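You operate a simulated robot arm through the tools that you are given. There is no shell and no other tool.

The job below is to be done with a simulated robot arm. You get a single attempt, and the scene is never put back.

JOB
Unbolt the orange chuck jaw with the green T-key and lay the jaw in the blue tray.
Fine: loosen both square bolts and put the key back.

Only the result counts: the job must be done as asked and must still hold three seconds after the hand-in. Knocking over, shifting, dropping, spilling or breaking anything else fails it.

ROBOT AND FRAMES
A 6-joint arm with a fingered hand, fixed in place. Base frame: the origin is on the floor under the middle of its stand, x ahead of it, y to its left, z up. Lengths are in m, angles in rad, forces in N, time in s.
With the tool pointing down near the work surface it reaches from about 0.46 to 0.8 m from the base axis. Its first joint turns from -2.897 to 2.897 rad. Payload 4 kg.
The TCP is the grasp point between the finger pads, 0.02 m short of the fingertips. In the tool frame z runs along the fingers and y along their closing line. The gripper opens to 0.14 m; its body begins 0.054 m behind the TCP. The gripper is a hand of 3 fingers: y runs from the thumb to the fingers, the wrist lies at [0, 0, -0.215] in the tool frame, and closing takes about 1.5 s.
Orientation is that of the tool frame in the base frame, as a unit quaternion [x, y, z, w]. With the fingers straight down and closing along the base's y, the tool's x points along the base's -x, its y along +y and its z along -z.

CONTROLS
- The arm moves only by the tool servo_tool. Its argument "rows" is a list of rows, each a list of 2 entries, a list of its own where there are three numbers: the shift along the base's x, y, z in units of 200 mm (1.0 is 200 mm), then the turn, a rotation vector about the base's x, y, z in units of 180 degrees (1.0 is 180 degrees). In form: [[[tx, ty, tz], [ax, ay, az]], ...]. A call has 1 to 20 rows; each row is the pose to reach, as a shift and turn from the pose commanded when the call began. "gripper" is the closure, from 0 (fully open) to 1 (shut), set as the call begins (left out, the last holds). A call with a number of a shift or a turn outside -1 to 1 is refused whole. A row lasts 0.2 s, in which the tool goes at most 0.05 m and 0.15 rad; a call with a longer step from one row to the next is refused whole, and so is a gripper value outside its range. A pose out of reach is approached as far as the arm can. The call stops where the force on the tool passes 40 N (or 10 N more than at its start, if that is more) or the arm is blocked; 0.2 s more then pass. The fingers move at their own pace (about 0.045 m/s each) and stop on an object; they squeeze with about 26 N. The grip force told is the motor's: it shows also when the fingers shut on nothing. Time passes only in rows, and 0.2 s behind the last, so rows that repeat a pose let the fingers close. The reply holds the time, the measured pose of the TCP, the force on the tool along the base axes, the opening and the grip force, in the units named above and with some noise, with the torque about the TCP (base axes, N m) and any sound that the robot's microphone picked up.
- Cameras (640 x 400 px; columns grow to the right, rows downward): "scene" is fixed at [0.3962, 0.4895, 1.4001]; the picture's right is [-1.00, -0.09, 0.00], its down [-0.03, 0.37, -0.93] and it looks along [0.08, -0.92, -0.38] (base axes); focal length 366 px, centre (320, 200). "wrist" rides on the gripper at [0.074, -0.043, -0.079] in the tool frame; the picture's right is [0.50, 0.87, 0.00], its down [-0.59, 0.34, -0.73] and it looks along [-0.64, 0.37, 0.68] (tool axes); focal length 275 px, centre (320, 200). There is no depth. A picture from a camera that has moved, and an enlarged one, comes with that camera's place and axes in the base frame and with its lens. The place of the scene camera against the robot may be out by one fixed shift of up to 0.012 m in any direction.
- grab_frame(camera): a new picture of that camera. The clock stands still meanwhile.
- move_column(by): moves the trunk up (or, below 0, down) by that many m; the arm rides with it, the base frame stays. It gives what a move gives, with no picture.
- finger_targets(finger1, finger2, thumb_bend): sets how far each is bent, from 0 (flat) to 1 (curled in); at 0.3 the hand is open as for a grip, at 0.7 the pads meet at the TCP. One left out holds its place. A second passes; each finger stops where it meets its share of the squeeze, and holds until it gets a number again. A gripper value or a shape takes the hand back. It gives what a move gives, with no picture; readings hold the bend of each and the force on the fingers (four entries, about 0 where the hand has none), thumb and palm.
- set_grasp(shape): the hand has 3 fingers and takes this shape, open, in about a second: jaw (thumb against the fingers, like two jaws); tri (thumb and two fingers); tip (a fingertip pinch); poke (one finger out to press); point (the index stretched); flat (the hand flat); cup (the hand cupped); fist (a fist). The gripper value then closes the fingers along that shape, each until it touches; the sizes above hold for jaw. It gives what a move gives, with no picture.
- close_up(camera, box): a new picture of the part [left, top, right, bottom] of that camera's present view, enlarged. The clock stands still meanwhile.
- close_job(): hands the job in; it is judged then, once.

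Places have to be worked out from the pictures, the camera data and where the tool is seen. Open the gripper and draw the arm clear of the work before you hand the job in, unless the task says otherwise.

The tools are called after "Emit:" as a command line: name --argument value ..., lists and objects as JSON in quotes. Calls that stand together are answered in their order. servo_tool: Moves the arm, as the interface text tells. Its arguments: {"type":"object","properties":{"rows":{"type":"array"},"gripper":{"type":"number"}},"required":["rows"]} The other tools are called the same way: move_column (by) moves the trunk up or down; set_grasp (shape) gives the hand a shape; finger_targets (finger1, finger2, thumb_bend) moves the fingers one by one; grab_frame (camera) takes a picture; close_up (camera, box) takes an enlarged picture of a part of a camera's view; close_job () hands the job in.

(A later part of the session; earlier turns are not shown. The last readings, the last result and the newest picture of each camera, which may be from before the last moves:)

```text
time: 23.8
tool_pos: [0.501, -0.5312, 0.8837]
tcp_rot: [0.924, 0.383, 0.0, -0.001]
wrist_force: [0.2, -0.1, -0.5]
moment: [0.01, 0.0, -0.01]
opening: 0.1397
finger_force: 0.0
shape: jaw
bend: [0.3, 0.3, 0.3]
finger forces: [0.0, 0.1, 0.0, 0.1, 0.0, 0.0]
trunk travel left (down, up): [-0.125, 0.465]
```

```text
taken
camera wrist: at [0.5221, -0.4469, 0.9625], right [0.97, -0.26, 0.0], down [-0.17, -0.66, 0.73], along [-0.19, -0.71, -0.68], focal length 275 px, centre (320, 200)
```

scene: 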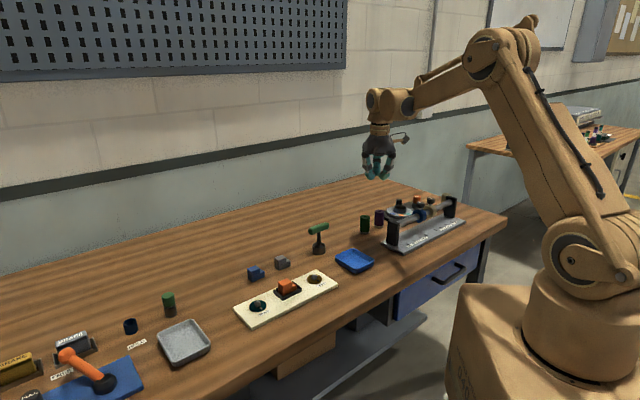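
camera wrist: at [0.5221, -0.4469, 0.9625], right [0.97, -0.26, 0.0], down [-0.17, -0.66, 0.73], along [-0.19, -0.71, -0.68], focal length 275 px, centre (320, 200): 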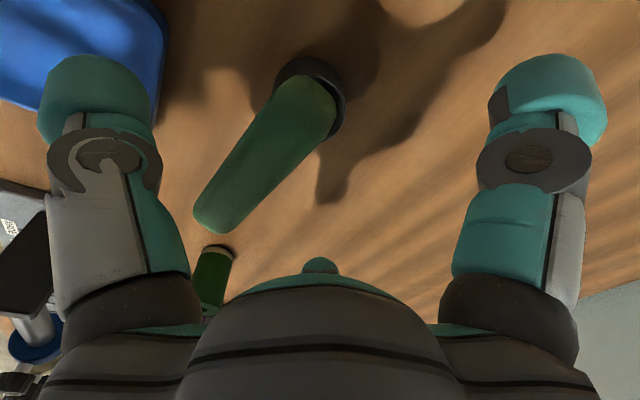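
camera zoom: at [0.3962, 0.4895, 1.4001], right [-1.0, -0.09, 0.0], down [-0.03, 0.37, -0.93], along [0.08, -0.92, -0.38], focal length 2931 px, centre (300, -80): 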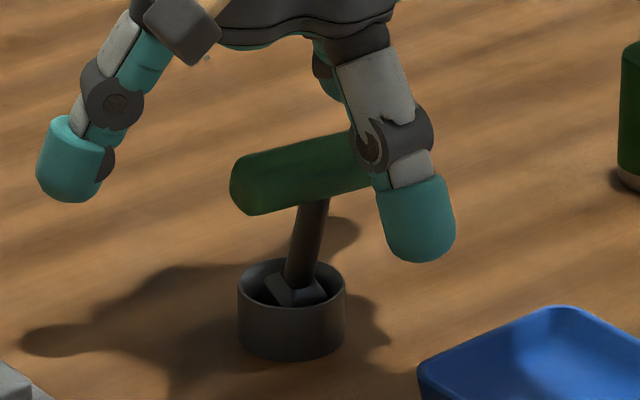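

After release it tipped back onto the thumb side; the hand is now offset as planned at (0.501, -0.531). Closing the jaw so it sweeps the bar to the meeting plane over the cup.

Emit:
servo_tool --rows '[[[0, 0, 0], [0, 0, 0]], [[0, 0, 0], [0, 0, 0]], [[0, 0, 0], [0, 0, 0]], [[0, 0, 0], [0, 0, 0]], [[0, 0, 0], [0, 0, 0]], [[0, 0, 0], [0, 0, 0]], [[0, 0, 0], [0, 0, 0]], [[0, 0, 0], [0, 0, 0]], [[0, 0, 0], [0, 0, 0]], [[0, 0, 0], [0, 0, 0]]]' --gripper 1

Emit:
close_up --camera "scene" --box '[295, 210, 350, 260]'

Emit:
grab_frame --camera "wrist"

```text
time: 26.0
tool_pos: [0.5009, -0.5313, 0.8825]
tcp_rot: [0.924, 0.383, 0.0, -0.001]
wrist_force: [-1.1, 2.7, -1.3]
moment: [0.15, 0.15, -0.03]
opening: 0.0259
finger_force: 25.8
shape: jaw
bend: [0.98, 0.96, 0.47]
finger forces: [14.3, 15.7, 0.0, 0.0, 32.5, 0.0]
trunk travel left (down, up): [-0.125, 0.465]
```

```text
8.00 times, centred on (322, 235) of scene
camera zoom: at [0.3962, 0.4895, 1.4001], right [-1.0, -0.09, 0.0], down [-0.03, 0.37, -0.93], along [0.08, -0.92, -0.38], focal length 2931 px, centre (300, -80)
```

zoom: 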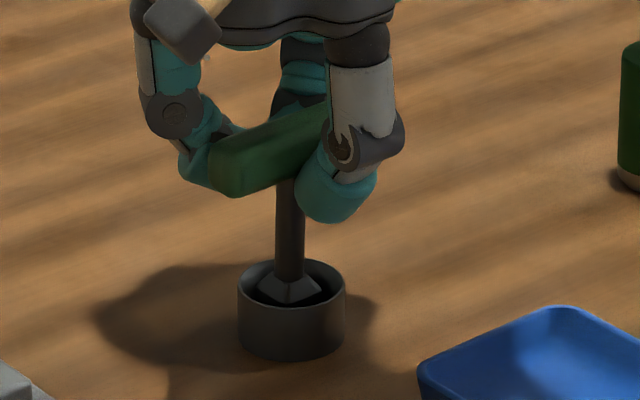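

```text
taken
camera wrist: at [0.522, -0.4469, 0.9625], right [0.97, -0.26, 0.0], down [-0.17, -0.66, 0.73], along [-0.19, -0.71, -0.68], focal length 275 px, centre (320, 200)
```

wrist: 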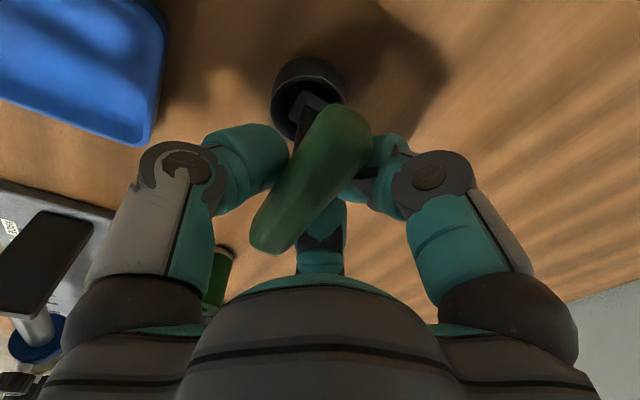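

The shaft is now vertical and firmly held (opening 0.026, thumb 32 N against fingers 30 N). I'll lift the key straight up out of the cup by 90 mm.

Emit:
servo_tool --rows '[[[0, 0, 0.04], [0, 0, 0]], [[0, 0, 0.1], [0, 0, 0]], [[0, 0, 0.18], [0, 0, 0]], [[0, 0, 0.27], [0, 0, 0]], [[0, 0, 0.36], [0, 0, 0]], [[0, 0, 0.45], [0, 0, 0]], [[0, 0, 0.45], [0, 0, 0]]]'

Emit:
grab_frame --camera "scene"

Emit:
close_up --camera "scene" --box '[285, 180, 355, 260]'

Emit:
grab_frame --camera "wrist"

```text
time: 27.6
tool_pos: [0.4999, -0.5293, 0.9731]
tcp_rot: [0.924, 0.382, -0.001, 0.001]
wrist_force: [0.7, -0.3, -1.8]
moment: [0.0, -0.05, 0.02]
opening: 0.0251
finger_force: 26.4
shape: jaw
bend: [0.99, 0.96, 0.47]
finger forces: [13.6, 16.2, 0.0, 0.0, 30.0, 0.1]
trunk travel left (down, up): [-0.125, 0.465]
```

```text
taken
```

scene: 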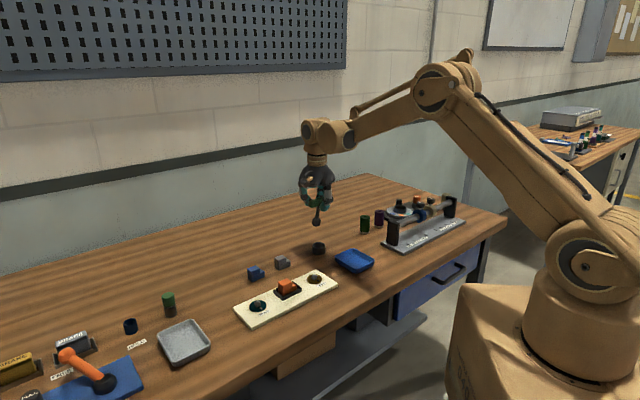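

```text
5.00 times, centred on (320, 220) of scene
camera zoom: at [0.3962, 0.4895, 1.4001], right [-1.0, -0.09, 0.0], down [-0.03, 0.37, -0.93], along [0.08, -0.92, -0.38], focal length 1832 px, centre (320, 100)
```

zoom: 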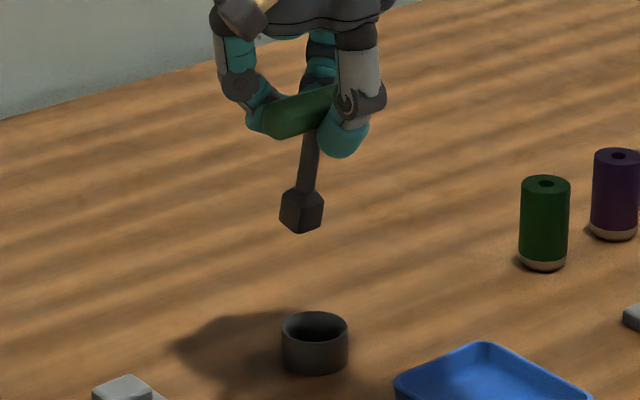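

```text
taken
camera wrist: at [0.5225, -0.4458, 1.0525], right [0.97, -0.26, 0.0], down [-0.17, -0.66, 0.73], along [-0.19, -0.71, -0.68], focal length 275 px, centre (320, 200)
```

wrist: 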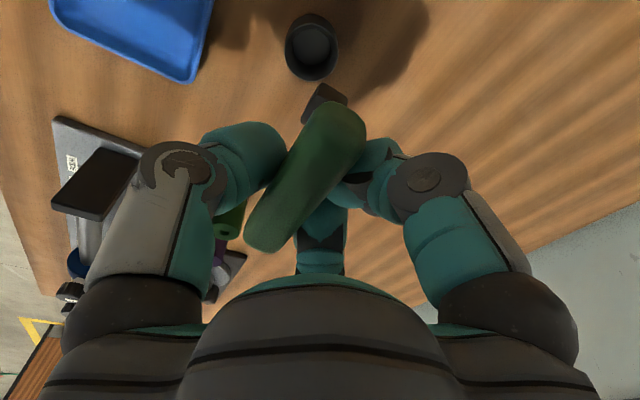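

The key is out and the cup stayed put, but the key swung a few degrees about its bar once free. I'll measure its tilt with close-ups from both cameras.

Emit:
close_up --camera "scene" --box '[298, 190, 338, 230]'

Emit:
close_up --camera "wrist" --box '[240, 60, 400, 260]'

```text
10.00 times, centred on (318, 210) of scene
camera zoom: at [0.3962, 0.4895, 1.4001], right [-1.0, -0.09, 0.0], down [-0.03, 0.37, -0.93], along [0.08, -0.92, -0.38], focal length 3664 px, centre (340, 100)
```

zoom: 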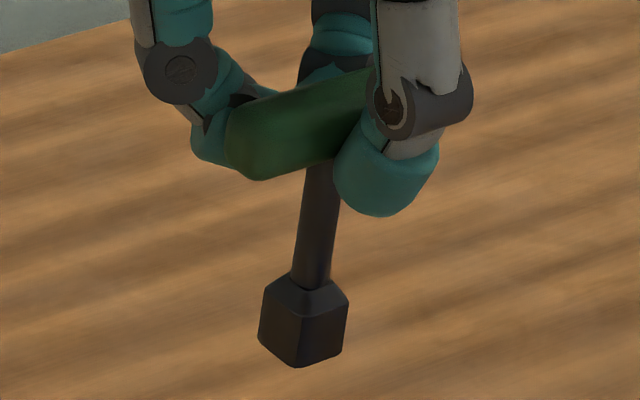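

```text
2.00 times, centred on (320, 160) of wrist
camera zoom: at [0.5225, -0.4458, 1.0525], right [0.97, -0.26, 0.0], down [-0.17, -0.66, 0.73], along [-0.19, -0.71, -0.68], focal length 551 px, centre (320, 280)
```

zoom: 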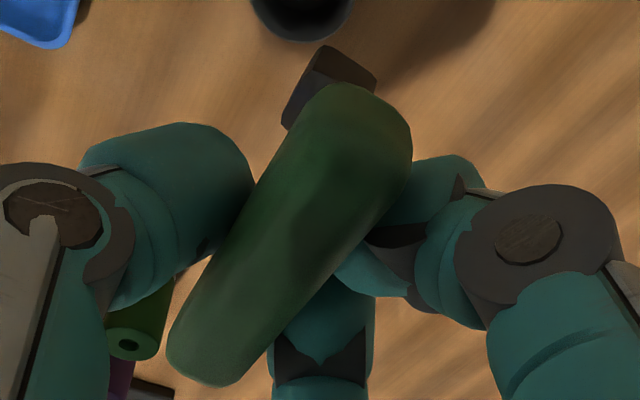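

The key leans about 9° about its bar, bottom toward the fingers. I'll tilt the hand by 9° about the bar axis to make the key vertical, and carry it at this height to above the brown bolt.

Emit:
servo_tool --rows '[[[0, 0.06, 0], [0.006, 0.006, 0]], [[0, 0.18, 0], [0.012, 0.012, 0]], [[0, 0.34, 0], [0.018, 0.018, 0]], [[0, 0.5, 0], [0.024, 0.024, 0]], [[0, 0.66, 0], [0.03, 0.03, 0]], [[0, 0.79, 0], [0.0354, 0.0354, 0]], [[0, 0.86, 0], [0.0354, 0.0354, 0]], [[0, 0.86, 0], [0.0354, 0.0354, 0]]]'

Emit:
close_up --camera "scene" --box '[280, 210, 350, 300]'

Emit:
grab_frame --camera "wrist"

```text
time: 29.4
tool_pos: [0.4996, -0.3569, 0.9749]
tcp_rot: [0.921, 0.381, -0.03, -0.073]
wrist_force: [0.2, -0.7, -1.9]
moment: [-0.03, 0.01, -0.03]
opening: 0.025
finger_force: 26.2
shape: jaw
bend: [0.99, 0.96, 0.47]
finger forces: [13.7, 16.5, 0.0, 0.1, 30.1, 0.0]
trunk travel left (down, up): [-0.125, 0.465]
```

```text
4.44 times, centred on (315, 255) of scene
camera zoom: at [0.3962, 0.4895, 1.4001], right [-1.0, -0.09, 0.0], down [-0.03, 0.37, -0.93], along [0.08, -0.92, -0.38], focal length 1628 px, centre (342, -44)
```

zoom: 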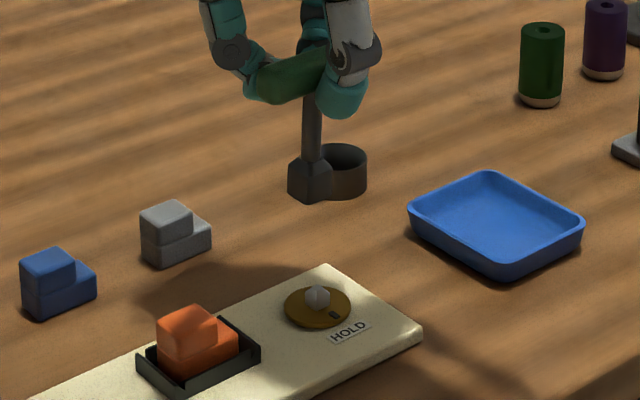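

```text
taken
camera wrist: at [0.5306, -0.2822, 1.0595], right [0.96, -0.25, -0.14], down [-0.1, -0.73, 0.67], along [-0.27, -0.63, -0.73], focal length 275 px, centre (320, 200)
```

wrist: 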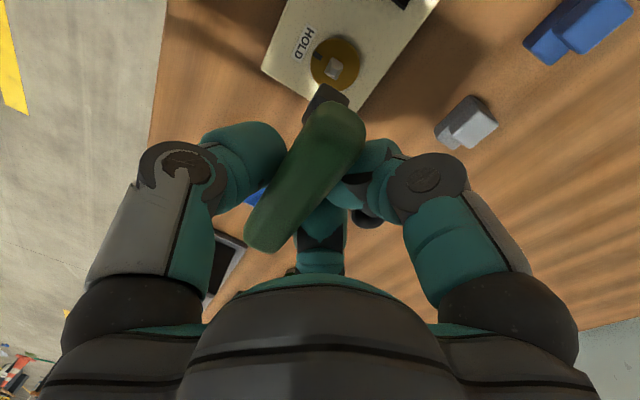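

The shaft now looks vertical. Taking tighter views of socket and bolt to get their relative offset.

Emit:
close_up --camera "scene" --box '[295, 225, 335, 290]'

Emit:
close_up --camera "wrist" --box '[280, 20, 400, 140]'

```text
6.15 times, centred on (315, 258) of scene
camera zoom: at [0.3962, 0.4895, 1.4001], right [-1.0, -0.09, 0.0], down [-0.03, 0.37, -0.93], along [0.08, -0.92, -0.38], focal length 2255 px, centre (351, -154)
```

zoom: 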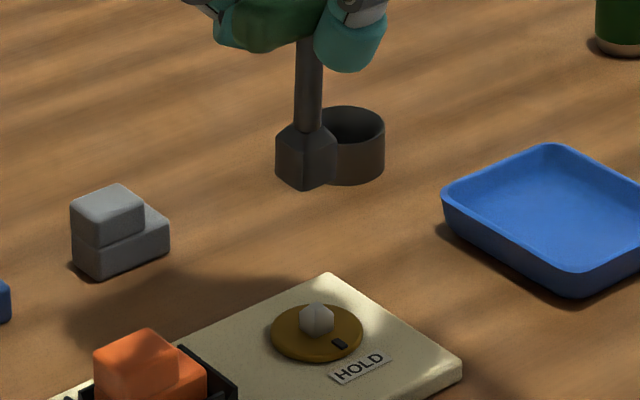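

```text
3.33 times, centred on (340, 80) of wrist
camera zoom: at [0.5306, -0.2822, 1.0595], right [0.96, -0.25, -0.14], down [-0.1, -0.73, 0.67], along [-0.27, -0.63, -0.73], focal length 918 px, centre (253, 600)
```

zoom: 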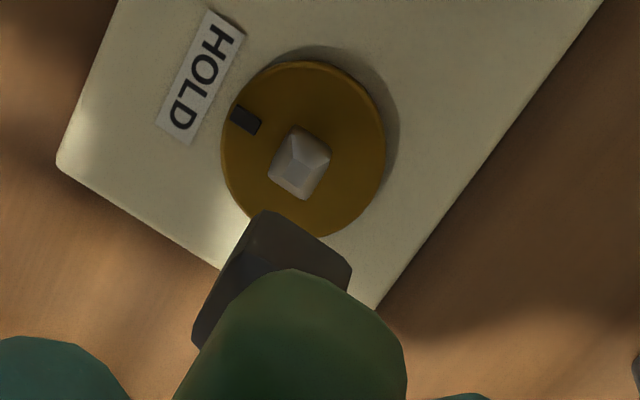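

Both views agree the socket's bottom is at z≈0.895 and about 4 mm toward +x from the bolt. I'll shift by that, lower to just above the bolt top, and look again.

Emit:
servo_tool --rows '[[[-0.02, 0.0025, 0], [0, 0, 0]], [[-0.02, 0.0025, -0.08], [0, 0, 0]], [[-0.02, 0.0025, -0.17], [0, 0, 0]], [[-0.02, 0.0025, -0.25], [0, 0, 0]], [[-0.02, 0.0025, -0.3], [0, 0, 0]], [[-0.02, 0.0025, -0.3], [0, 0, 0]]]'

Emit:
close_up --camera "scene" --box '[295, 245, 335, 295]'

Emit:
close_up --camera "wrist" --box '[270, 30, 390, 150]'

```text
time: 30.8
tool_pos: [0.4961, -0.3559, 0.9126]
tcp_rot: [0.921, 0.381, -0.031, -0.073]
wrist_force: [-1.0, -0.1, -1.2]
moment: [0.01, -0.01, -0.01]
opening: 0.0252
finger_force: 26.2
shape: jaw
bend: [0.99, 0.96, 0.47]
finger forces: [13.7, 16.5, 0.0, 0.1, 30.3, 0.0]
trunk travel left (down, up): [-0.125, 0.465]
```

```text
8.00 times, centred on (315, 270) of scene
camera zoom: at [0.3962, 0.4895, 1.4001], right [-1.0, -0.09, 0.0], down [-0.03, 0.37, -0.93], along [0.08, -0.92, -0.38], focal length 2931 px, centre (360, -360)
```

zoom: 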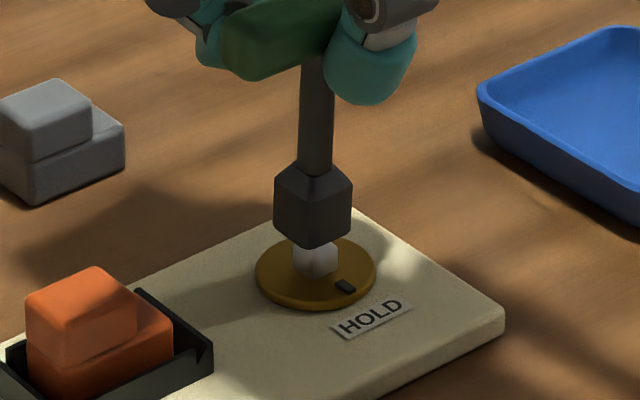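

```text
3.33 times, centred on (330, 90) of wrist
camera zoom: at [0.5271, -0.2821, 0.9973], right [0.96, -0.25, -0.14], down [-0.1, -0.73, 0.67], along [-0.27, -0.63, -0.73], focal length 918 px, centre (287, 567)
```

zoom: 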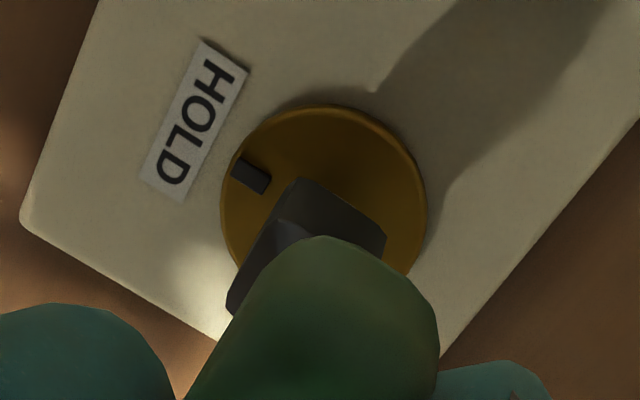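

Socket and bolt now line up within about 1 mm in both views, and both squares sit near 45°. Lowering slowly the first 8 mm.

Emit:
servo_tool --rows '[[[-0.003, 0, -0.01], [0, 0, 0]], [[-0.003, 0, -0.02], [0, 0, 0]], [[-0.003, 0, -0.03], [0, 0, 0]], [[-0.003, 0, -0.04], [0, 0, 0]], [[-0.003, 0, -0.04], [0, 0, 0]]]'

Emit:
close_up --camera "scene" --box '[295, 245, 335, 295]'

```text
time: 32.0
tool_pos: [0.4947, -0.357, 0.9056]
tcp_rot: [0.921, 0.381, -0.03, -0.073]
wrist_force: [0.3, -0.2, -2.2]
moment: [-0.04, 0.01, -0.01]
opening: 0.0252
finger_force: 25.9
shape: jaw
bend: [0.99, 0.97, 0.47]
finger forces: [13.7, 16.5, 0.1, 0.0, 30.2, 0.0]
trunk travel left (down, up): [-0.125, 0.465]
```

```text
8.00 times, centred on (315, 270) of scene
camera zoom: at [0.3962, 0.4895, 1.4001], right [-1.0, -0.09, 0.0], down [-0.03, 0.37, -0.93], along [0.08, -0.92, -0.38], focal length 2931 px, centre (360, -360)
```

zoom: 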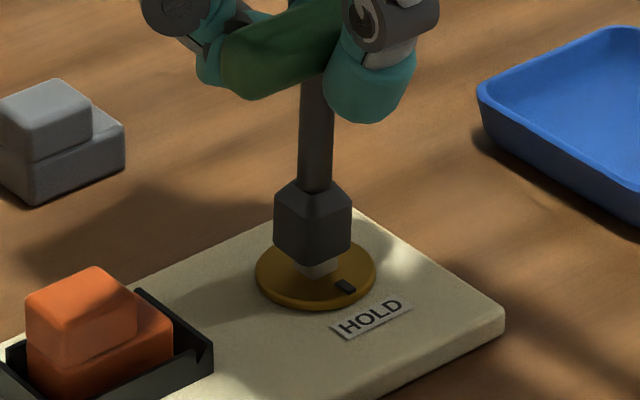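

No contact force yet and the socket is starting to swallow the bolt. Continuing down another 8 mm in 1.5 mm steps.

Emit:
servo_tool --rows '[[[0, 0, -0.008], [0, 0, 0]], [[0, 0, -0.016], [0, 0, 0]], [[0, 0, -0.024], [0, 0, 0]], [[0, 0, -0.032], [0, 0, 0]], [[0, 0, -0.04], [0, 0, 0]], [[0, 0, -0.04], [0, 0, 0]]]'

Emit:
close_up --camera "scene" --box '[295, 245, 335, 295]'

Emit:
close_up --camera "wrist" --box '[270, 30, 390, 150]'

```text
time: 33.4
tool_pos: [0.4965, -0.3561, 0.8976]
tcp_rot: [0.921, 0.381, -0.03, -0.073]
wrist_force: [0.7, -0.3, 0.4]
moment: [0.01, 0.0, -0.01]
opening: 0.0255
finger_force: 26.3
shape: jaw
bend: [1.0, 0.97, 0.47]
finger forces: [13.9, 16.8, 0.1, 0.0, 30.6, 0.1]
trunk travel left (down, up): [-0.125, 0.465]
```

```text
8.00 times, centred on (315, 270) of scene
camera zoom: at [0.3962, 0.4895, 1.4001], right [-1.0, -0.09, 0.0], down [-0.03, 0.37, -0.93], along [0.08, -0.92, -0.38], focal length 2931 px, centre (360, -360)
```

zoom: 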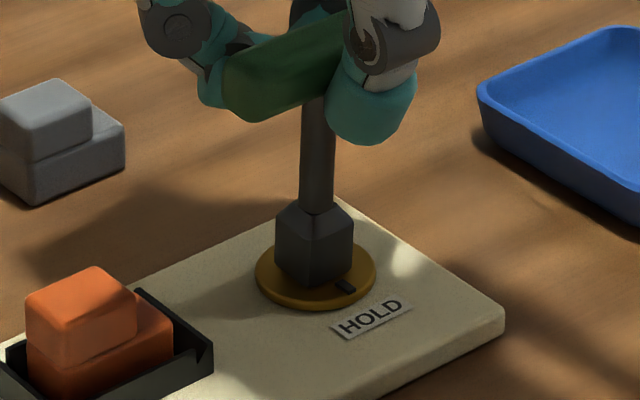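

```text
3.33 times, centred on (330, 90) of wrist
camera zoom: at [0.5269, -0.2819, 0.9822], right [0.96, -0.25, -0.14], down [-0.1, -0.73, 0.67], along [-0.27, -0.63, -0.73], focal length 918 px, centre (287, 567)
```

zoom: 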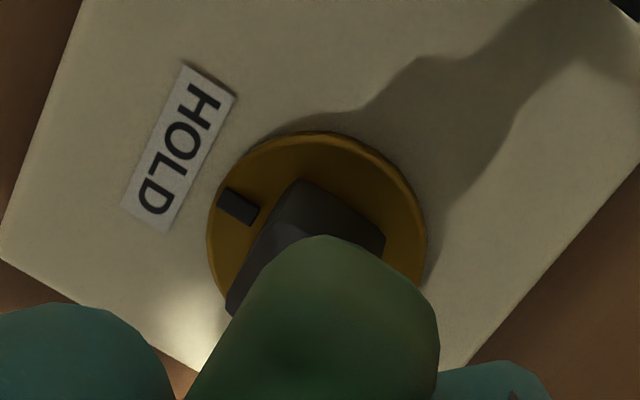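

The socket has slid fully over the bolt, down to the disc, with only about 2 N of contact. I'll try a first 15° counter-clockwise turn about the bolt's axis and watch torque, sound and the mark.

Emit:
servo_tool --rows '[[[0.0036, 0.002, 0], [0, 0, 0.02778]], [[0.0071, 0.0042, 0], [0, 0, 0.05556]], [[0.0103, 0.0068, 0], [0, 0, 0.08333]], [[0.0103, 0.0068, 0], [0, 0, 0.08333]]]'

Emit:
close_up --camera "scene" --box '[295, 245, 335, 295]'

Emit:
close_up --camera "wrist" --box '[270, 30, 390, 150]'

```text
time: 34.4
tool_pos: [0.4981, -0.3546, 0.8973]
tcp_rot: [0.863, 0.499, -0.04, -0.069]
wrist_force: [-1.0, -0.1, -0.8]
moment: [-0.04, 0.04, -0.06]
opening: 0.0251
finger_force: 26.2
shape: jaw
bend: [1.0, 0.97, 0.47]
finger forces: [15.4, 16.3, 0.0, 0.1, 31.8, 0.0]
trunk travel left (down, up): [-0.125, 0.465]
```

```text
8.00 times, centred on (315, 270) of scene
camera zoom: at [0.3962, 0.4895, 1.4001], right [-1.0, -0.09, 0.0], down [-0.03, 0.37, -0.93], along [0.08, -0.92, -0.38], focal length 2931 px, centre (360, -360)
```

zoom: 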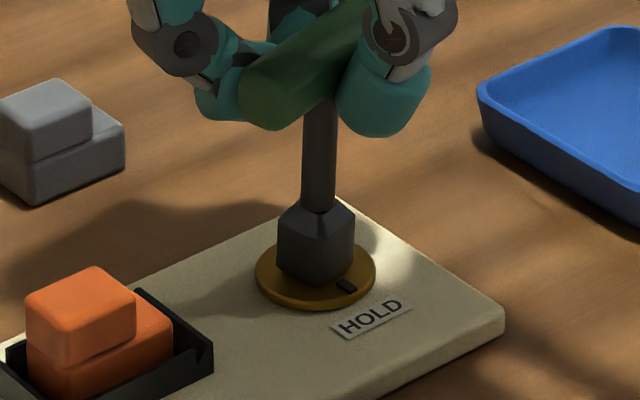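

```text
3.33 times, centred on (330, 90) of wrist
camera zoom: at [0.5086, -0.2747, 0.982], right [0.99, 0.01, -0.14], down [0.1, -0.73, 0.67], along [-0.1, -0.68, -0.73], focal length 918 px, centre (287, 567)
```

zoom: 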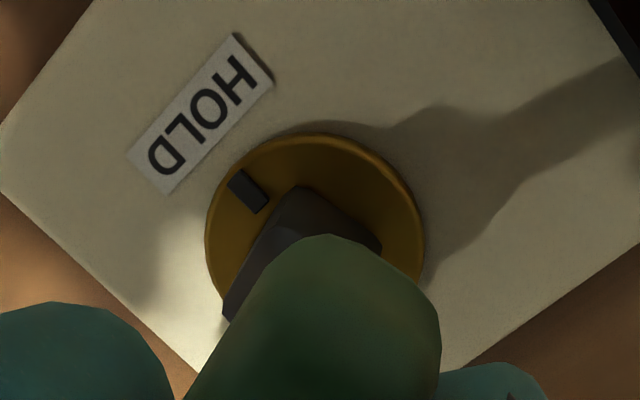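

The key turned 15° with the disc's mark hardly moving and almost no torque, so there's play between socket and bolt. Turning another 30° the same way.

Emit:
servo_tool --rows '[[[0.0044, 0.0043, 0], [0, 0, 0.04167]], [[0.0082, 0.0092, 0], [0, 0, 0.08333]], [[0.01135, 0.0145, 0], [0, 0, 0.125]], [[0.01375, 0.0202, 0], [0, 0, 0.16667]], [[0.01375, 0.0202, 0], [0, 0, 0.16667]]]'

Emit:
close_up --camera "scene" --box '[295, 245, 335, 295]'

Emit:
close_up --camera "wrist" --box '[270, 30, 390, 150]'

```text
time: 35.6
tool_pos: [0.5019, -0.3517, 0.8982]
tcp_rot: [0.704, 0.706, -0.056, -0.057]
wrist_force: [-2.3, -0.7, -3.1]
moment: [-0.01, 0.1, -0.08]
opening: 0.0252
finger_force: 26.1
shape: jaw
bend: [1.0, 0.97, 0.47]
finger forces: [14.2, 15.7, 0.1, 0.0, 32.2, 0.0]
trunk travel left (down, up): [-0.125, 0.465]
```

```text
8.00 times, centred on (315, 270) of scene
camera zoom: at [0.3962, 0.4895, 1.4001], right [-1.0, -0.09, 0.0], down [-0.03, 0.37, -0.93], along [0.08, -0.92, -0.38], focal length 2931 px, centre (360, -360)
```

zoom: 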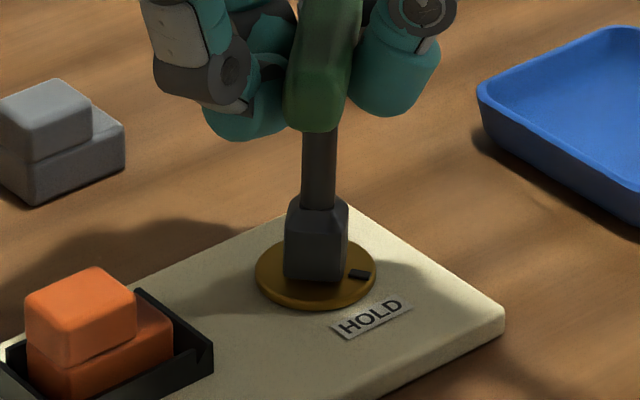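

```text
3.33 times, centred on (330, 90) of wrist
camera zoom: at [0.4704, -0.2765, 0.9822], right [0.85, 0.5, -0.14], down [0.45, -0.59, 0.67], along [0.26, -0.64, -0.73], focal length 918 px, centre (287, 567)
```

zoom: 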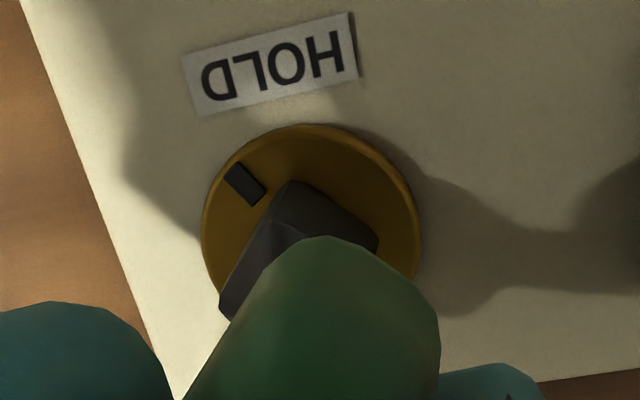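

Now the mark turns counter-clockwise with the key, away from HOLD, at only about 0.08 N·m. I'll go on another 45° the same way.

Emit:
servo_tool --rows '[[[0.0017, 0.006, 0], [0, 0, 0.04167]], [[0.0025, 0.0121, 0], [0, 0, 0.08333]], [[0.0026, 0.0183, 0], [0, 0, 0.125]], [[0.0018, 0.0244, 0], [0, 0, 0.16667]], [[0.0003, 0.0304, 0], [0, 0, 0.20833]], [[-0.0021, 0.0361, 0], [0, 0, 0.25]], [[-0.0021, 0.0361, 0], [0, 0, 0.25]]]'

Emit:
close_up --camera "scene" --box '[295, 245, 335, 295]'

Emit:
close_up --camera "wrist" --box '[270, 30, 390, 150]'

```text
time: 37.2
tool_pos: [0.5011, -0.345, 0.8974]
tcp_rot: [0.381, 0.921, -0.073, -0.031]
wrist_force: [-2.5, -1.2, -0.8]
moment: [-0.19, 0.18, 0.0]
opening: 0.0252
finger_force: 26.0
shape: jaw
bend: [1.0, 0.97, 0.47]
finger forces: [13.8, 15.4, 0.0, 0.1, 32.4, 0.0]
trunk travel left (down, up): [-0.125, 0.465]
```

```text
8.00 times, centred on (315, 270) of scene
camera zoom: at [0.3962, 0.4895, 1.4001], right [-1.0, -0.09, 0.0], down [-0.03, 0.37, -0.93], along [0.08, -0.92, -0.38], focal length 2931 px, centre (360, -360)
```

zoom: 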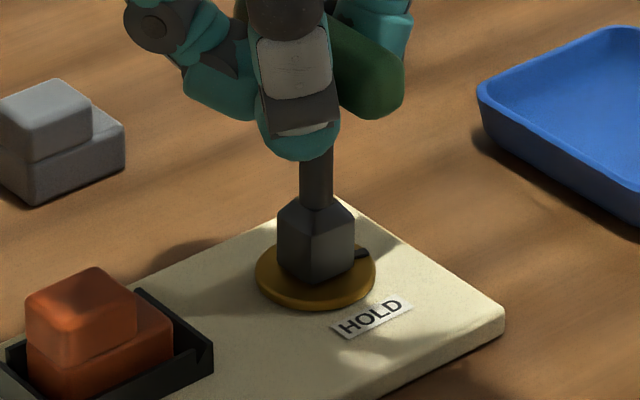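

```text
3.33 times, centred on (330, 90) of wrist
camera zoom: at [0.4263, -0.312, 0.9821], right [0.25, 0.96, -0.14], down [0.73, -0.1, 0.67], along [0.63, -0.27, -0.73], focal length 918 px, centre (287, 567)
```

zoom: 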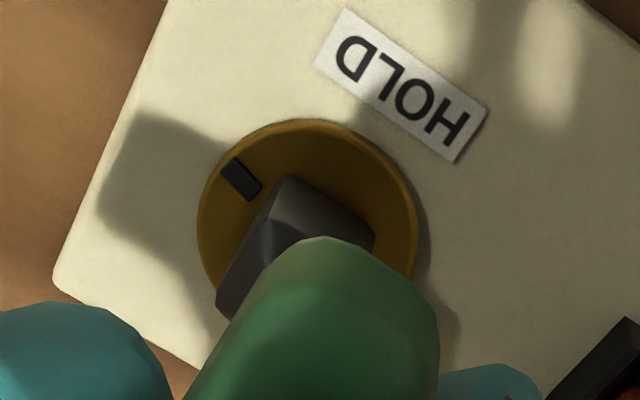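

The bolt keeps following (mark about 75° from HOLD) without any stop. I'll add another 45° to be well clear of HOLD.

Emit:
servo_tool --rows '[[[-0.003, 0.0054, 0], [0, 0, 0.04167]], [[-0.0068, 0.0103, 0], [0, 0, 0.08333]], [[-0.0111, 0.0147, 0], [0, 0, 0.125]], [[-0.016, 0.0185, 0], [0, 0, 0.16667]], [[-0.0213, 0.0217, 0], [0, 0, 0.20833]], [[-0.027, 0.0241, 0], [0, 0, 0.25]], [[-0.027, 0.0241, 0], [0, 0, 0.25]]]'

Emit:
close_up --camera "scene" --box '[295, 245, 335, 295]'

Emit:
close_up --camera "wrist" --box '[270, 30, 390, 150]'

```text
time: 38.8
tool_pos: [0.495, -0.3375, 0.897]
tcp_rot: [0.0, 0.997, -0.078, -0.001]
wrist_force: [-13.7, 17.7, -7.3]
moment: [-0.34, 0.02, -2.12]
opening: 0.0255
finger_force: 25.8
shape: jaw
bend: [0.99, 0.97, 0.45]
finger forces: [79.8, 0.0, 0.0, 0.1, 53.7, 0.1]
trunk travel left (down, up): [-0.125, 0.465]
```

```text
8.00 times, centred on (315, 270) of scene
camera zoom: at [0.3962, 0.4895, 1.4001], right [-1.0, -0.09, 0.0], down [-0.03, 0.37, -0.93], along [0.08, -0.92, -0.38], focal length 2931 px, centre (360, -360)
```

zoom: 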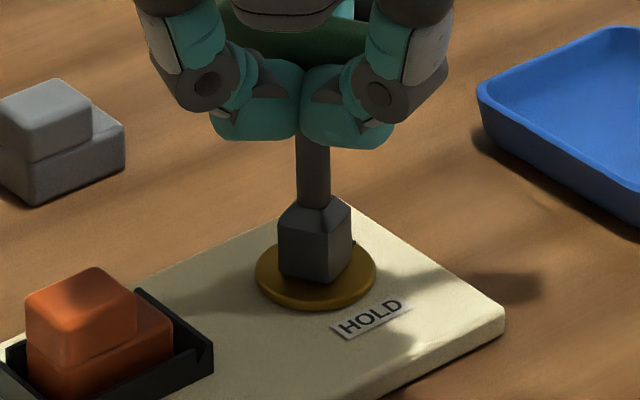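

```text
3.33 times, centred on (330, 90) of wrist
camera zoom: at [0.4195, -0.3663, 0.9821], right [-0.5, 0.85, -0.14], down [0.59, 0.45, 0.67], along [0.64, 0.26, -0.73], focal length 918 px, centre (287, 567)
```

zoom: 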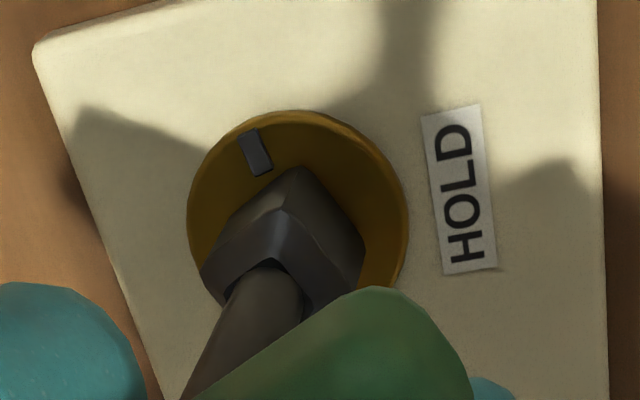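

The bolt has hit a firm end stop (2.1 N·m) with its mark about 110° counter-clockwise of HOLD, so it is turned out as far as it goes. I'll back the hand off about 22° to relieve the grip.

Emit:
servo_tool --rows '[[[0.0057, -0.0024, 0], [0, 0, -0.04167]], [[0.011, -0.0056, 0], [0, 0, -0.08333]], [[0.0159, -0.0094, 0], [0, 0, -0.125]], [[0.0159, -0.0094, 0], [0, 0, -0.125]]]'

Emit:
close_up --camera "scene" --box '[295, 235, 335, 290]'

Emit:
close_up --camera "wrist" --box '[240, 30, 400, 270]'

```text
time: 39.8
tool_pos: [0.4986, -0.3423, 0.8962]
tcp_rot: [0.194, 0.978, -0.078, -0.014]
wrist_force: [-1.5, -1.7, 2.2]
moment: [-0.15, 0.07, 0.0]
opening: 0.0256
finger_force: 26.0
shape: jaw
bend: [1.0, 0.98, 0.47]
finger forces: [22.5, 22.5, 0.1, 0.1, 28.2, 0.0]
trunk travel left (down, up): [-0.125, 0.465]
```

```text
7.27 times, centred on (315, 262) of scene
camera zoom: at [0.3962, 0.4895, 1.4001], right [-1.0, -0.09, 0.0], down [-0.03, 0.37, -0.93], along [0.08, -0.92, -0.38], focal length 2665 px, centre (356, -254)
```

zoom: 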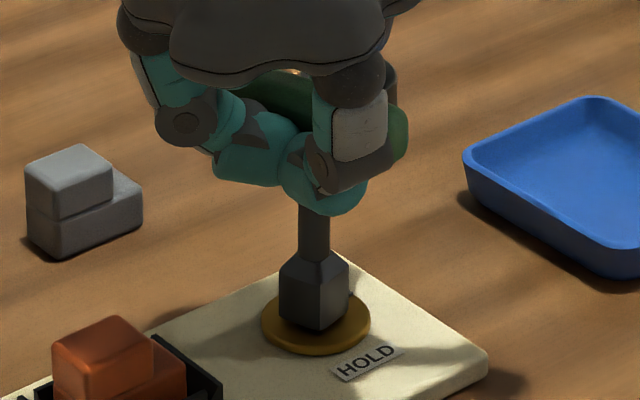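

```text
1.67 times, centred on (320, 150) of wrist
camera zoom: at [0.4179, -0.3398, 0.9819], right [-0.13, 0.98, -0.14], down [0.71, 0.19, 0.67], along [0.69, -0.01, -0.73], focal length 459 px, centre (320, 283)
```

zoom: 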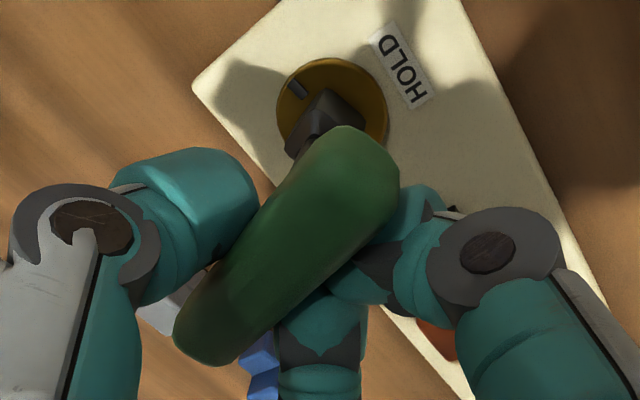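

Torque is back to zero and the bar is square in the hand again. Lifting the key straight off the brown bolt.

Emit:
servo_tool --rows '[[[0, 0, 0.025], [0, 0, 0]], [[0, 0, 0.06], [0, 0, 0]], [[0, 0, 0.11], [0, 0, 0]], [[0, 0, 0.2], [0, 0, 0]], [[0, 0, 0.3], [0, 0, 0]], [[0, 0, 0.4], [0, 0, 0]], [[0, 0, 0.4], [0, 0, 0]]]'

Emit:
grab_frame --camera "wrist"

Emit:
close_up --camera "scene" --box '[235, 205, 345, 325]'

```text
time: 41.4
tool_pos: [0.497, -0.3421, 0.9782]
tcp_rot: [0.194, 0.978, -0.077, -0.016]
wrist_force: [-0.2, -0.9, -1.4]
moment: [-0.02, -0.01, -0.01]
opening: 0.0257
finger_force: 25.5
shape: jaw
bend: [1.0, 0.98, 0.47]
finger forces: [22.9, 22.9, 0.0, 0.1, 27.3, 0.0]
trunk travel left (down, up): [-0.125, 0.465]
```

```text
taken
camera wrist: at [0.4173, -0.3396, 1.0625], right [-0.14, 0.98, -0.14], down [0.71, 0.19, 0.67], along [0.69, -0.01, -0.73], focal length 275 px, centre (320, 200)
```

wrist: 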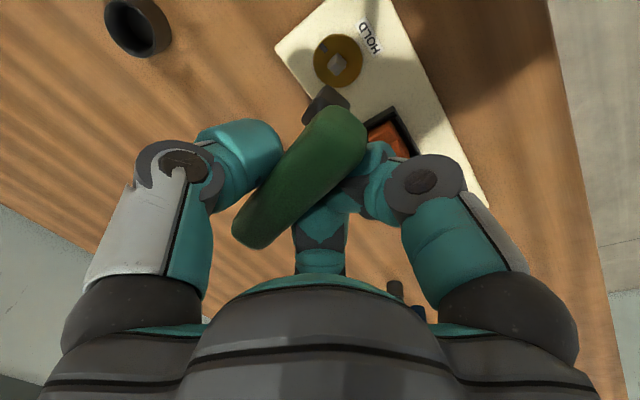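

```text
3.33 times, centred on (290, 265) of scene
camera zoom: at [0.3962, 0.4895, 1.4001], right [-1.0, -0.09, 0.0], down [-0.03, 0.37, -0.93], along [0.08, -0.92, -0.38], focal length 1221 px, centre (420, -17)
```

zoom: 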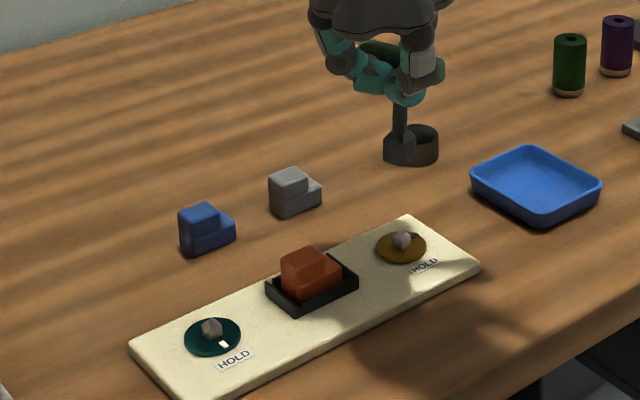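

The key is off. The bar seems to have rotated several degrees in the hand at the stop, so I'll zoom in to measure its in-hand angle and tilt before going to the teal bolt.

Emit:
close_up --camera "wrist" --box '[240, 60, 400, 260]'

Emit:
close_up --camera "scene" --box '[335, 225, 385, 265]'

Emit:
close_up --camera "scene" --box '[335, 205, 385, 255]'

```text
2.00 times, centred on (320, 160) of wrist
camera zoom: at [0.4173, -0.3396, 1.0625], right [-0.14, 0.98, -0.14], down [0.71, 0.19, 0.67], along [0.69, -0.01, -0.73], focal length 551 px, centre (320, 280)
```

zoom: 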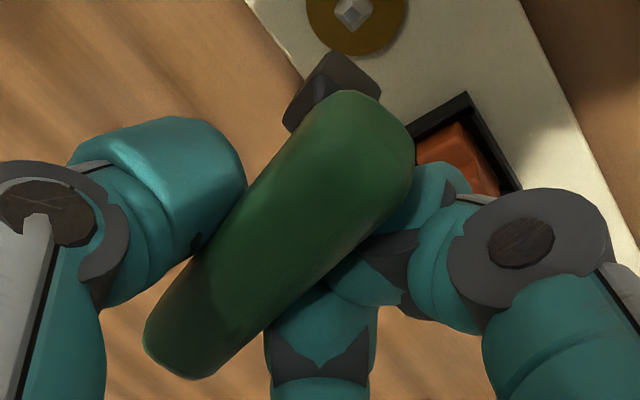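

```text
10.00 times, centred on (360, 245) of scene
camera zoom: at [0.3962, 0.4895, 1.4001], right [-1.0, -0.09, 0.0], down [-0.03, 0.37, -0.93], along [0.08, -0.92, -0.38], focal length 3664 px, centre (-80, -250)
```

zoom: 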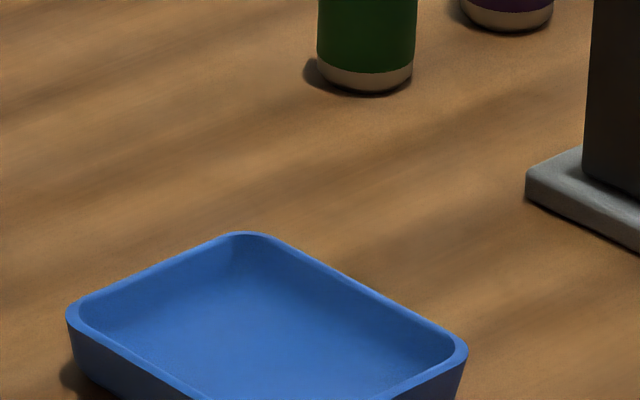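

```text
8.00 times, centred on (360, 230) of scene
camera zoom: at [0.3962, 0.4895, 1.4001], right [-1.0, -0.09, 0.0], down [-0.03, 0.37, -0.93], along [0.08, -0.92, -0.38], focal length 2931 px, centre (0, -40)
```

zoom: 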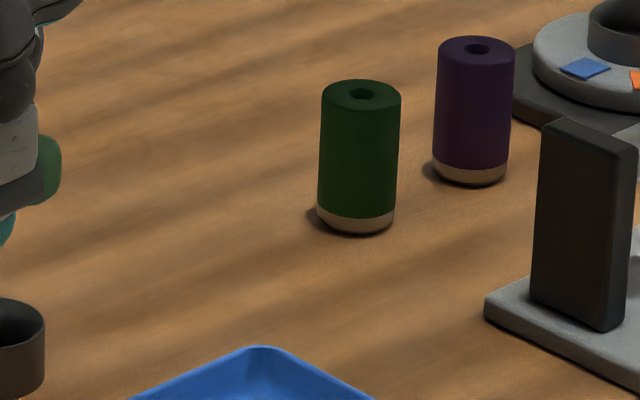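

In the hand the bar now sits about 7° clockwise, and the shaft is still vertical. The teal bolt's square is near 45–49°, so I'll carry the key there at this height while turning the hand back to about -126° yaw.

Emit:
servo_tool --rows '[[[0.0447, 0.0398, 0], [0, 0, -0.0411]], [[0.0894, 0.0796, 0], [0, 0, -0.0822]], [[0.1341, 0.1194, 0], [0, 0, -0.1233]], [[0.1789, 0.1591, 0], [0, 0, -0.1645]], [[0.2236, 0.1989, 0], [0, 0, -0.2056]], [[0.2683, 0.2387, 0], [0, 0, -0.2467]], [[0.313, 0.2785, 0], [0, 0, -0.2878]], [[0.3577, 0.3183, 0], [0, 0, -0.3289]], [[0.4024, 0.3581, 0], [0, 0, -0.37]], [[0.4471, 0.3979, 0], [0, 0, -0.4111]], [[0.4919, 0.4376, 0], [0, 0, -0.4523]], [[0.5366, 0.4774, 0], [0, 0, -0.4934]], [[0.5813, 0.5172, 0], [0, 0, -0.5345]], [[0.626, 0.557, 0], [0, 0, -0.5756]], [[0.626, 0.557, 0], [0, 0, -0.5756]]]'

Emit:
close_up --camera "scene" --box '[230, 230, 290, 330]'

Emit:
close_up --camera "wrist" --box '[270, 10, 410, 150]'

```text
time: 44.6
tool_pos: [0.624, -0.2311, 0.9775]
tcp_rot: [0.889, 0.451, -0.036, -0.071]
wrist_force: [-0.4, -0.1, -1.1]
moment: [0.0, 0.01, 0.04]
opening: 0.0254
finger_force: 26.1
shape: jaw
bend: [1.0, 0.98, 0.47]
finger forces: [22.8, 23.4, 0.0, 0.0, 27.4, 0.0]
trunk travel left (down, up): [-0.125, 0.465]
```

```text
4.00 times, centred on (260, 280) of scene
camera zoom: at [0.3962, 0.4895, 1.4001], right [-1.0, -0.09, 0.0], down [-0.03, 0.37, -0.93], along [0.08, -0.92, -0.38], focal length 1466 px, centre (560, -120)
```

zoom: 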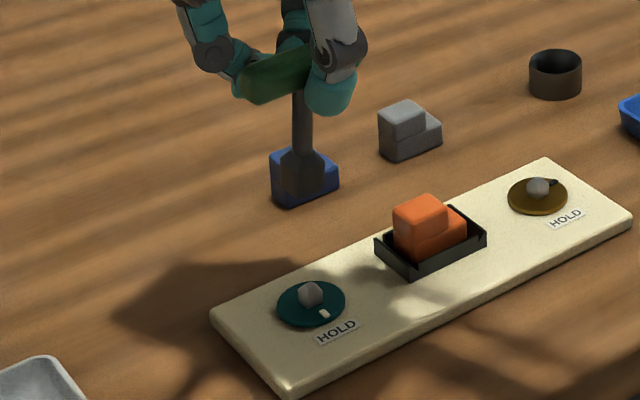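

```text
2.86 times, centred on (340, 80) of wrist
camera zoom: at [0.6426, -0.1521, 1.0623], right [0.99, -0.1, -0.14], down [0.02, -0.74, 0.67], along [-0.17, -0.67, -0.73], focal length 786 px, centre (263, 543)
```

zoom: 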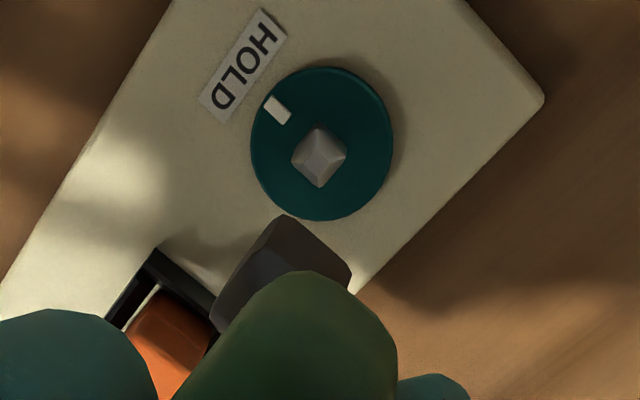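

In both views the socket sits about 3 mm short in y over the teal bolt, with square angles within 5°. Correcting and lowering to just above it.

Emit:
servo_tool --rows '[[[0, 0.015, 0], [0, 0, 0]], [[0, 0.015, -0.08], [0, 0, 0]], [[0, 0.015, -0.17], [0, 0, 0]], [[0, 0.015, -0.26], [0, 0, 0]], [[0, 0.015, -0.32], [0, 0, 0]], [[0, 0.015, -0.32], [0, 0, 0]]]'

Emit:
close_up --camera "scene" --box '[240, 270, 280, 320]'

Emit:
close_up --camera "wrist" --box '[270, 30, 390, 150]'

```text
time: 46.0
tool_pos: [0.6228, -0.2282, 0.9123]
tcp_rot: [0.889, 0.452, -0.037, -0.07]
wrist_force: [0.4, 0.3, -1.6]
moment: [0.02, -0.01, -0.02]
opening: 0.0256
finger_force: 25.5
shape: jaw
bend: [1.0, 0.98, 0.47]
finger forces: [22.7, 23.6, 0.0, 0.0, 27.3, 0.0]
trunk travel left (down, up): [-0.125, 0.465]
```

```text
8.00 times, centred on (260, 295) of scene
camera zoom: at [0.3962, 0.4895, 1.4001], right [-1.0, -0.09, 0.0], down [-0.03, 0.37, -0.93], along [0.08, -0.92, -0.38], focal length 2931 px, centre (800, -560)
```

zoom: 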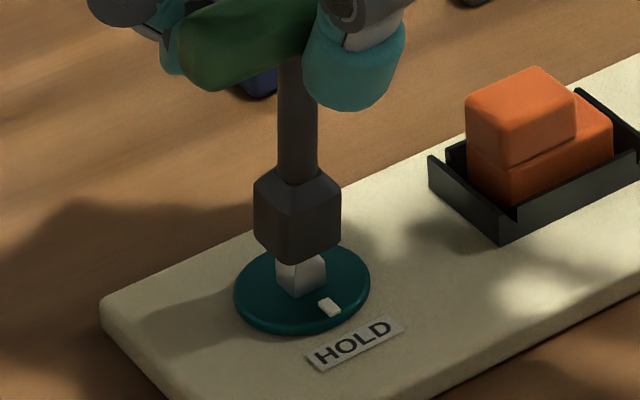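

```text
3.33 times, centred on (330, 90) of wrist
camera zoom: at [0.6421, -0.149, 0.9977], right [0.99, -0.1, -0.14], down [0.02, -0.74, 0.67], along [-0.17, -0.67, -0.73], focal length 918 px, centre (287, 567)
```

zoom: 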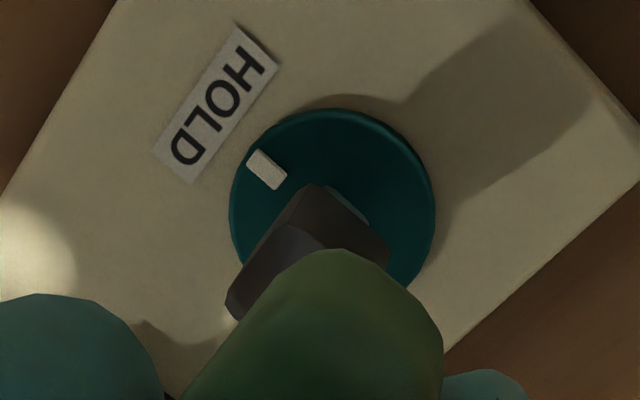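

Both views agree within about 1 mm. Lowering slowly onto the teal bolt.

Emit:
servo_tool --rows '[[[-0.003, 0, -0.01], [0, 0, 0]], [[-0.003, 0, -0.02], [0, 0, 0]], [[-0.003, 0, -0.03], [0, 0, 0]], [[-0.003, 0, -0.04], [0, 0, 0]], [[-0.003, 0, -0.05], [0, 0, 0]], [[-0.003, 0, -0.058], [0, 0, 0]], [[-0.003, 0, -0.066], [0, 0, 0]], [[-0.003, 0, -0.074], [0, 0, 0]], [[-0.003, 0, -0.074], [0, 0, 0]]]'

Emit:
close_up --camera "scene" --box '[240, 270, 280, 320]'

Emit:
close_up --camera "wrist" --box '[270, 30, 390, 150]'

```text
time: 48.0
tool_pos: [0.6235, -0.2269, 0.8978]
tcp_rot: [0.889, 0.452, -0.037, -0.07]
wrist_force: [0.1, 0.1, -0.8]
moment: [-0.04, -0.04, 0.02]
opening: 0.0252
finger_force: 26.4
shape: jaw
bend: [1.0, 0.98, 0.47]
finger forces: [22.8, 23.9, 0.0, 0.0, 27.4, 0.0]
trunk travel left (down, up): [-0.125, 0.465]
```

```text
8.00 times, centred on (260, 295) of scene
camera zoom: at [0.3962, 0.4895, 1.4001], right [-1.0, -0.09, 0.0], down [-0.03, 0.37, -0.93], along [0.08, -0.92, -0.38], focal length 2931 px, centre (800, -560)
```

zoom: 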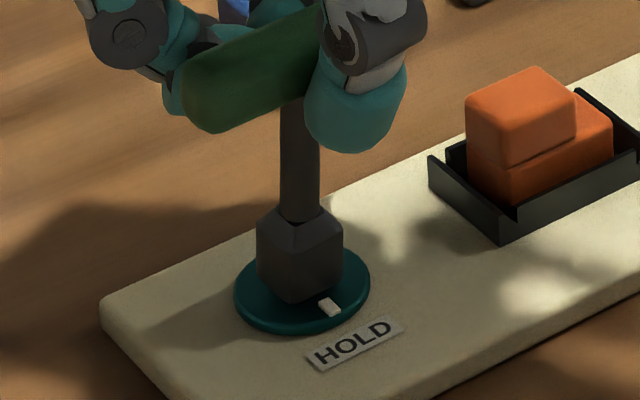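

```text
3.33 times, centred on (330, 90) of wrist
camera zoom: at [0.6422, -0.1485, 0.9837], right [0.99, -0.1, -0.14], down [0.02, -0.74, 0.67], along [-0.17, -0.67, -0.73], focal length 918 px, centre (287, 567)
```

zoom: 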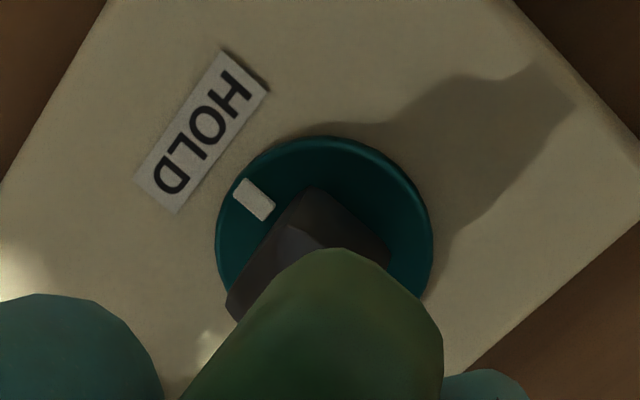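

Seated on the teal bolt with hardly any force. First 30° counter-clockwise about its axis, watching the mark and torque.

Emit:
servo_tool --rows '[[[0.0047, 0.0036, 0], [0, 0, 0.04167]], [[0.0089, 0.0078, 0], [0, 0, 0.08333]], [[0.0125, 0.0124, 0], [0, 0, 0.125]], [[0.0154, 0.0175, 0], [0, 0, 0.16667]], [[0.0154, 0.0175, 0], [0, 0, 0.16667]]]'

Emit:
close_up --camera "scene" --box '[240, 270, 280, 320]'

Emit:
close_up --camera "wrist" --box '[270, 30, 390, 150]'

```text
time: 49.2
tool_pos: [0.6265, -0.2223, 0.9003]
tcp_rot: [0.741, 0.667, -0.053, -0.059]
wrist_force: [0.6, -2.2, -3.3]
moment: [-0.05, 0.05, -0.09]
opening: 0.0255
finger_force: 26.2
shape: jaw
bend: [1.0, 0.98, 0.47]
finger forces: [24.0, 22.5, 0.0, 0.0, 27.9, 0.0]
trunk travel left (down, up): [-0.125, 0.465]
```

```text
8.00 times, centred on (260, 295) of scene
camera zoom: at [0.3962, 0.4895, 1.4001], right [-1.0, -0.09, 0.0], down [-0.03, 0.37, -0.93], along [0.08, -0.92, -0.38], focal length 2931 px, centre (800, -560)
```

zoom: 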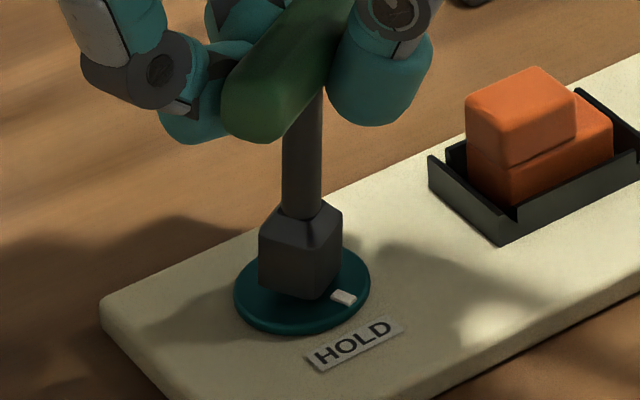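

```text
3.33 times, centred on (330, 90) of wrist
camera zoom: at [0.6037, -0.146, 0.9837], right [0.9, 0.41, -0.14], down [0.39, -0.63, 0.67], along [0.19, -0.66, -0.73], focal length 918 px, centre (287, 567)
```

zoom: 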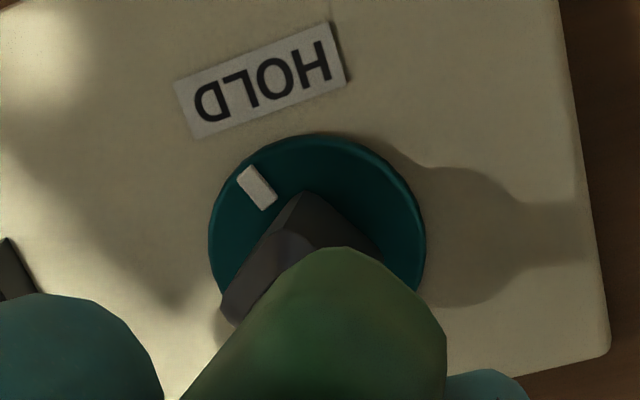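

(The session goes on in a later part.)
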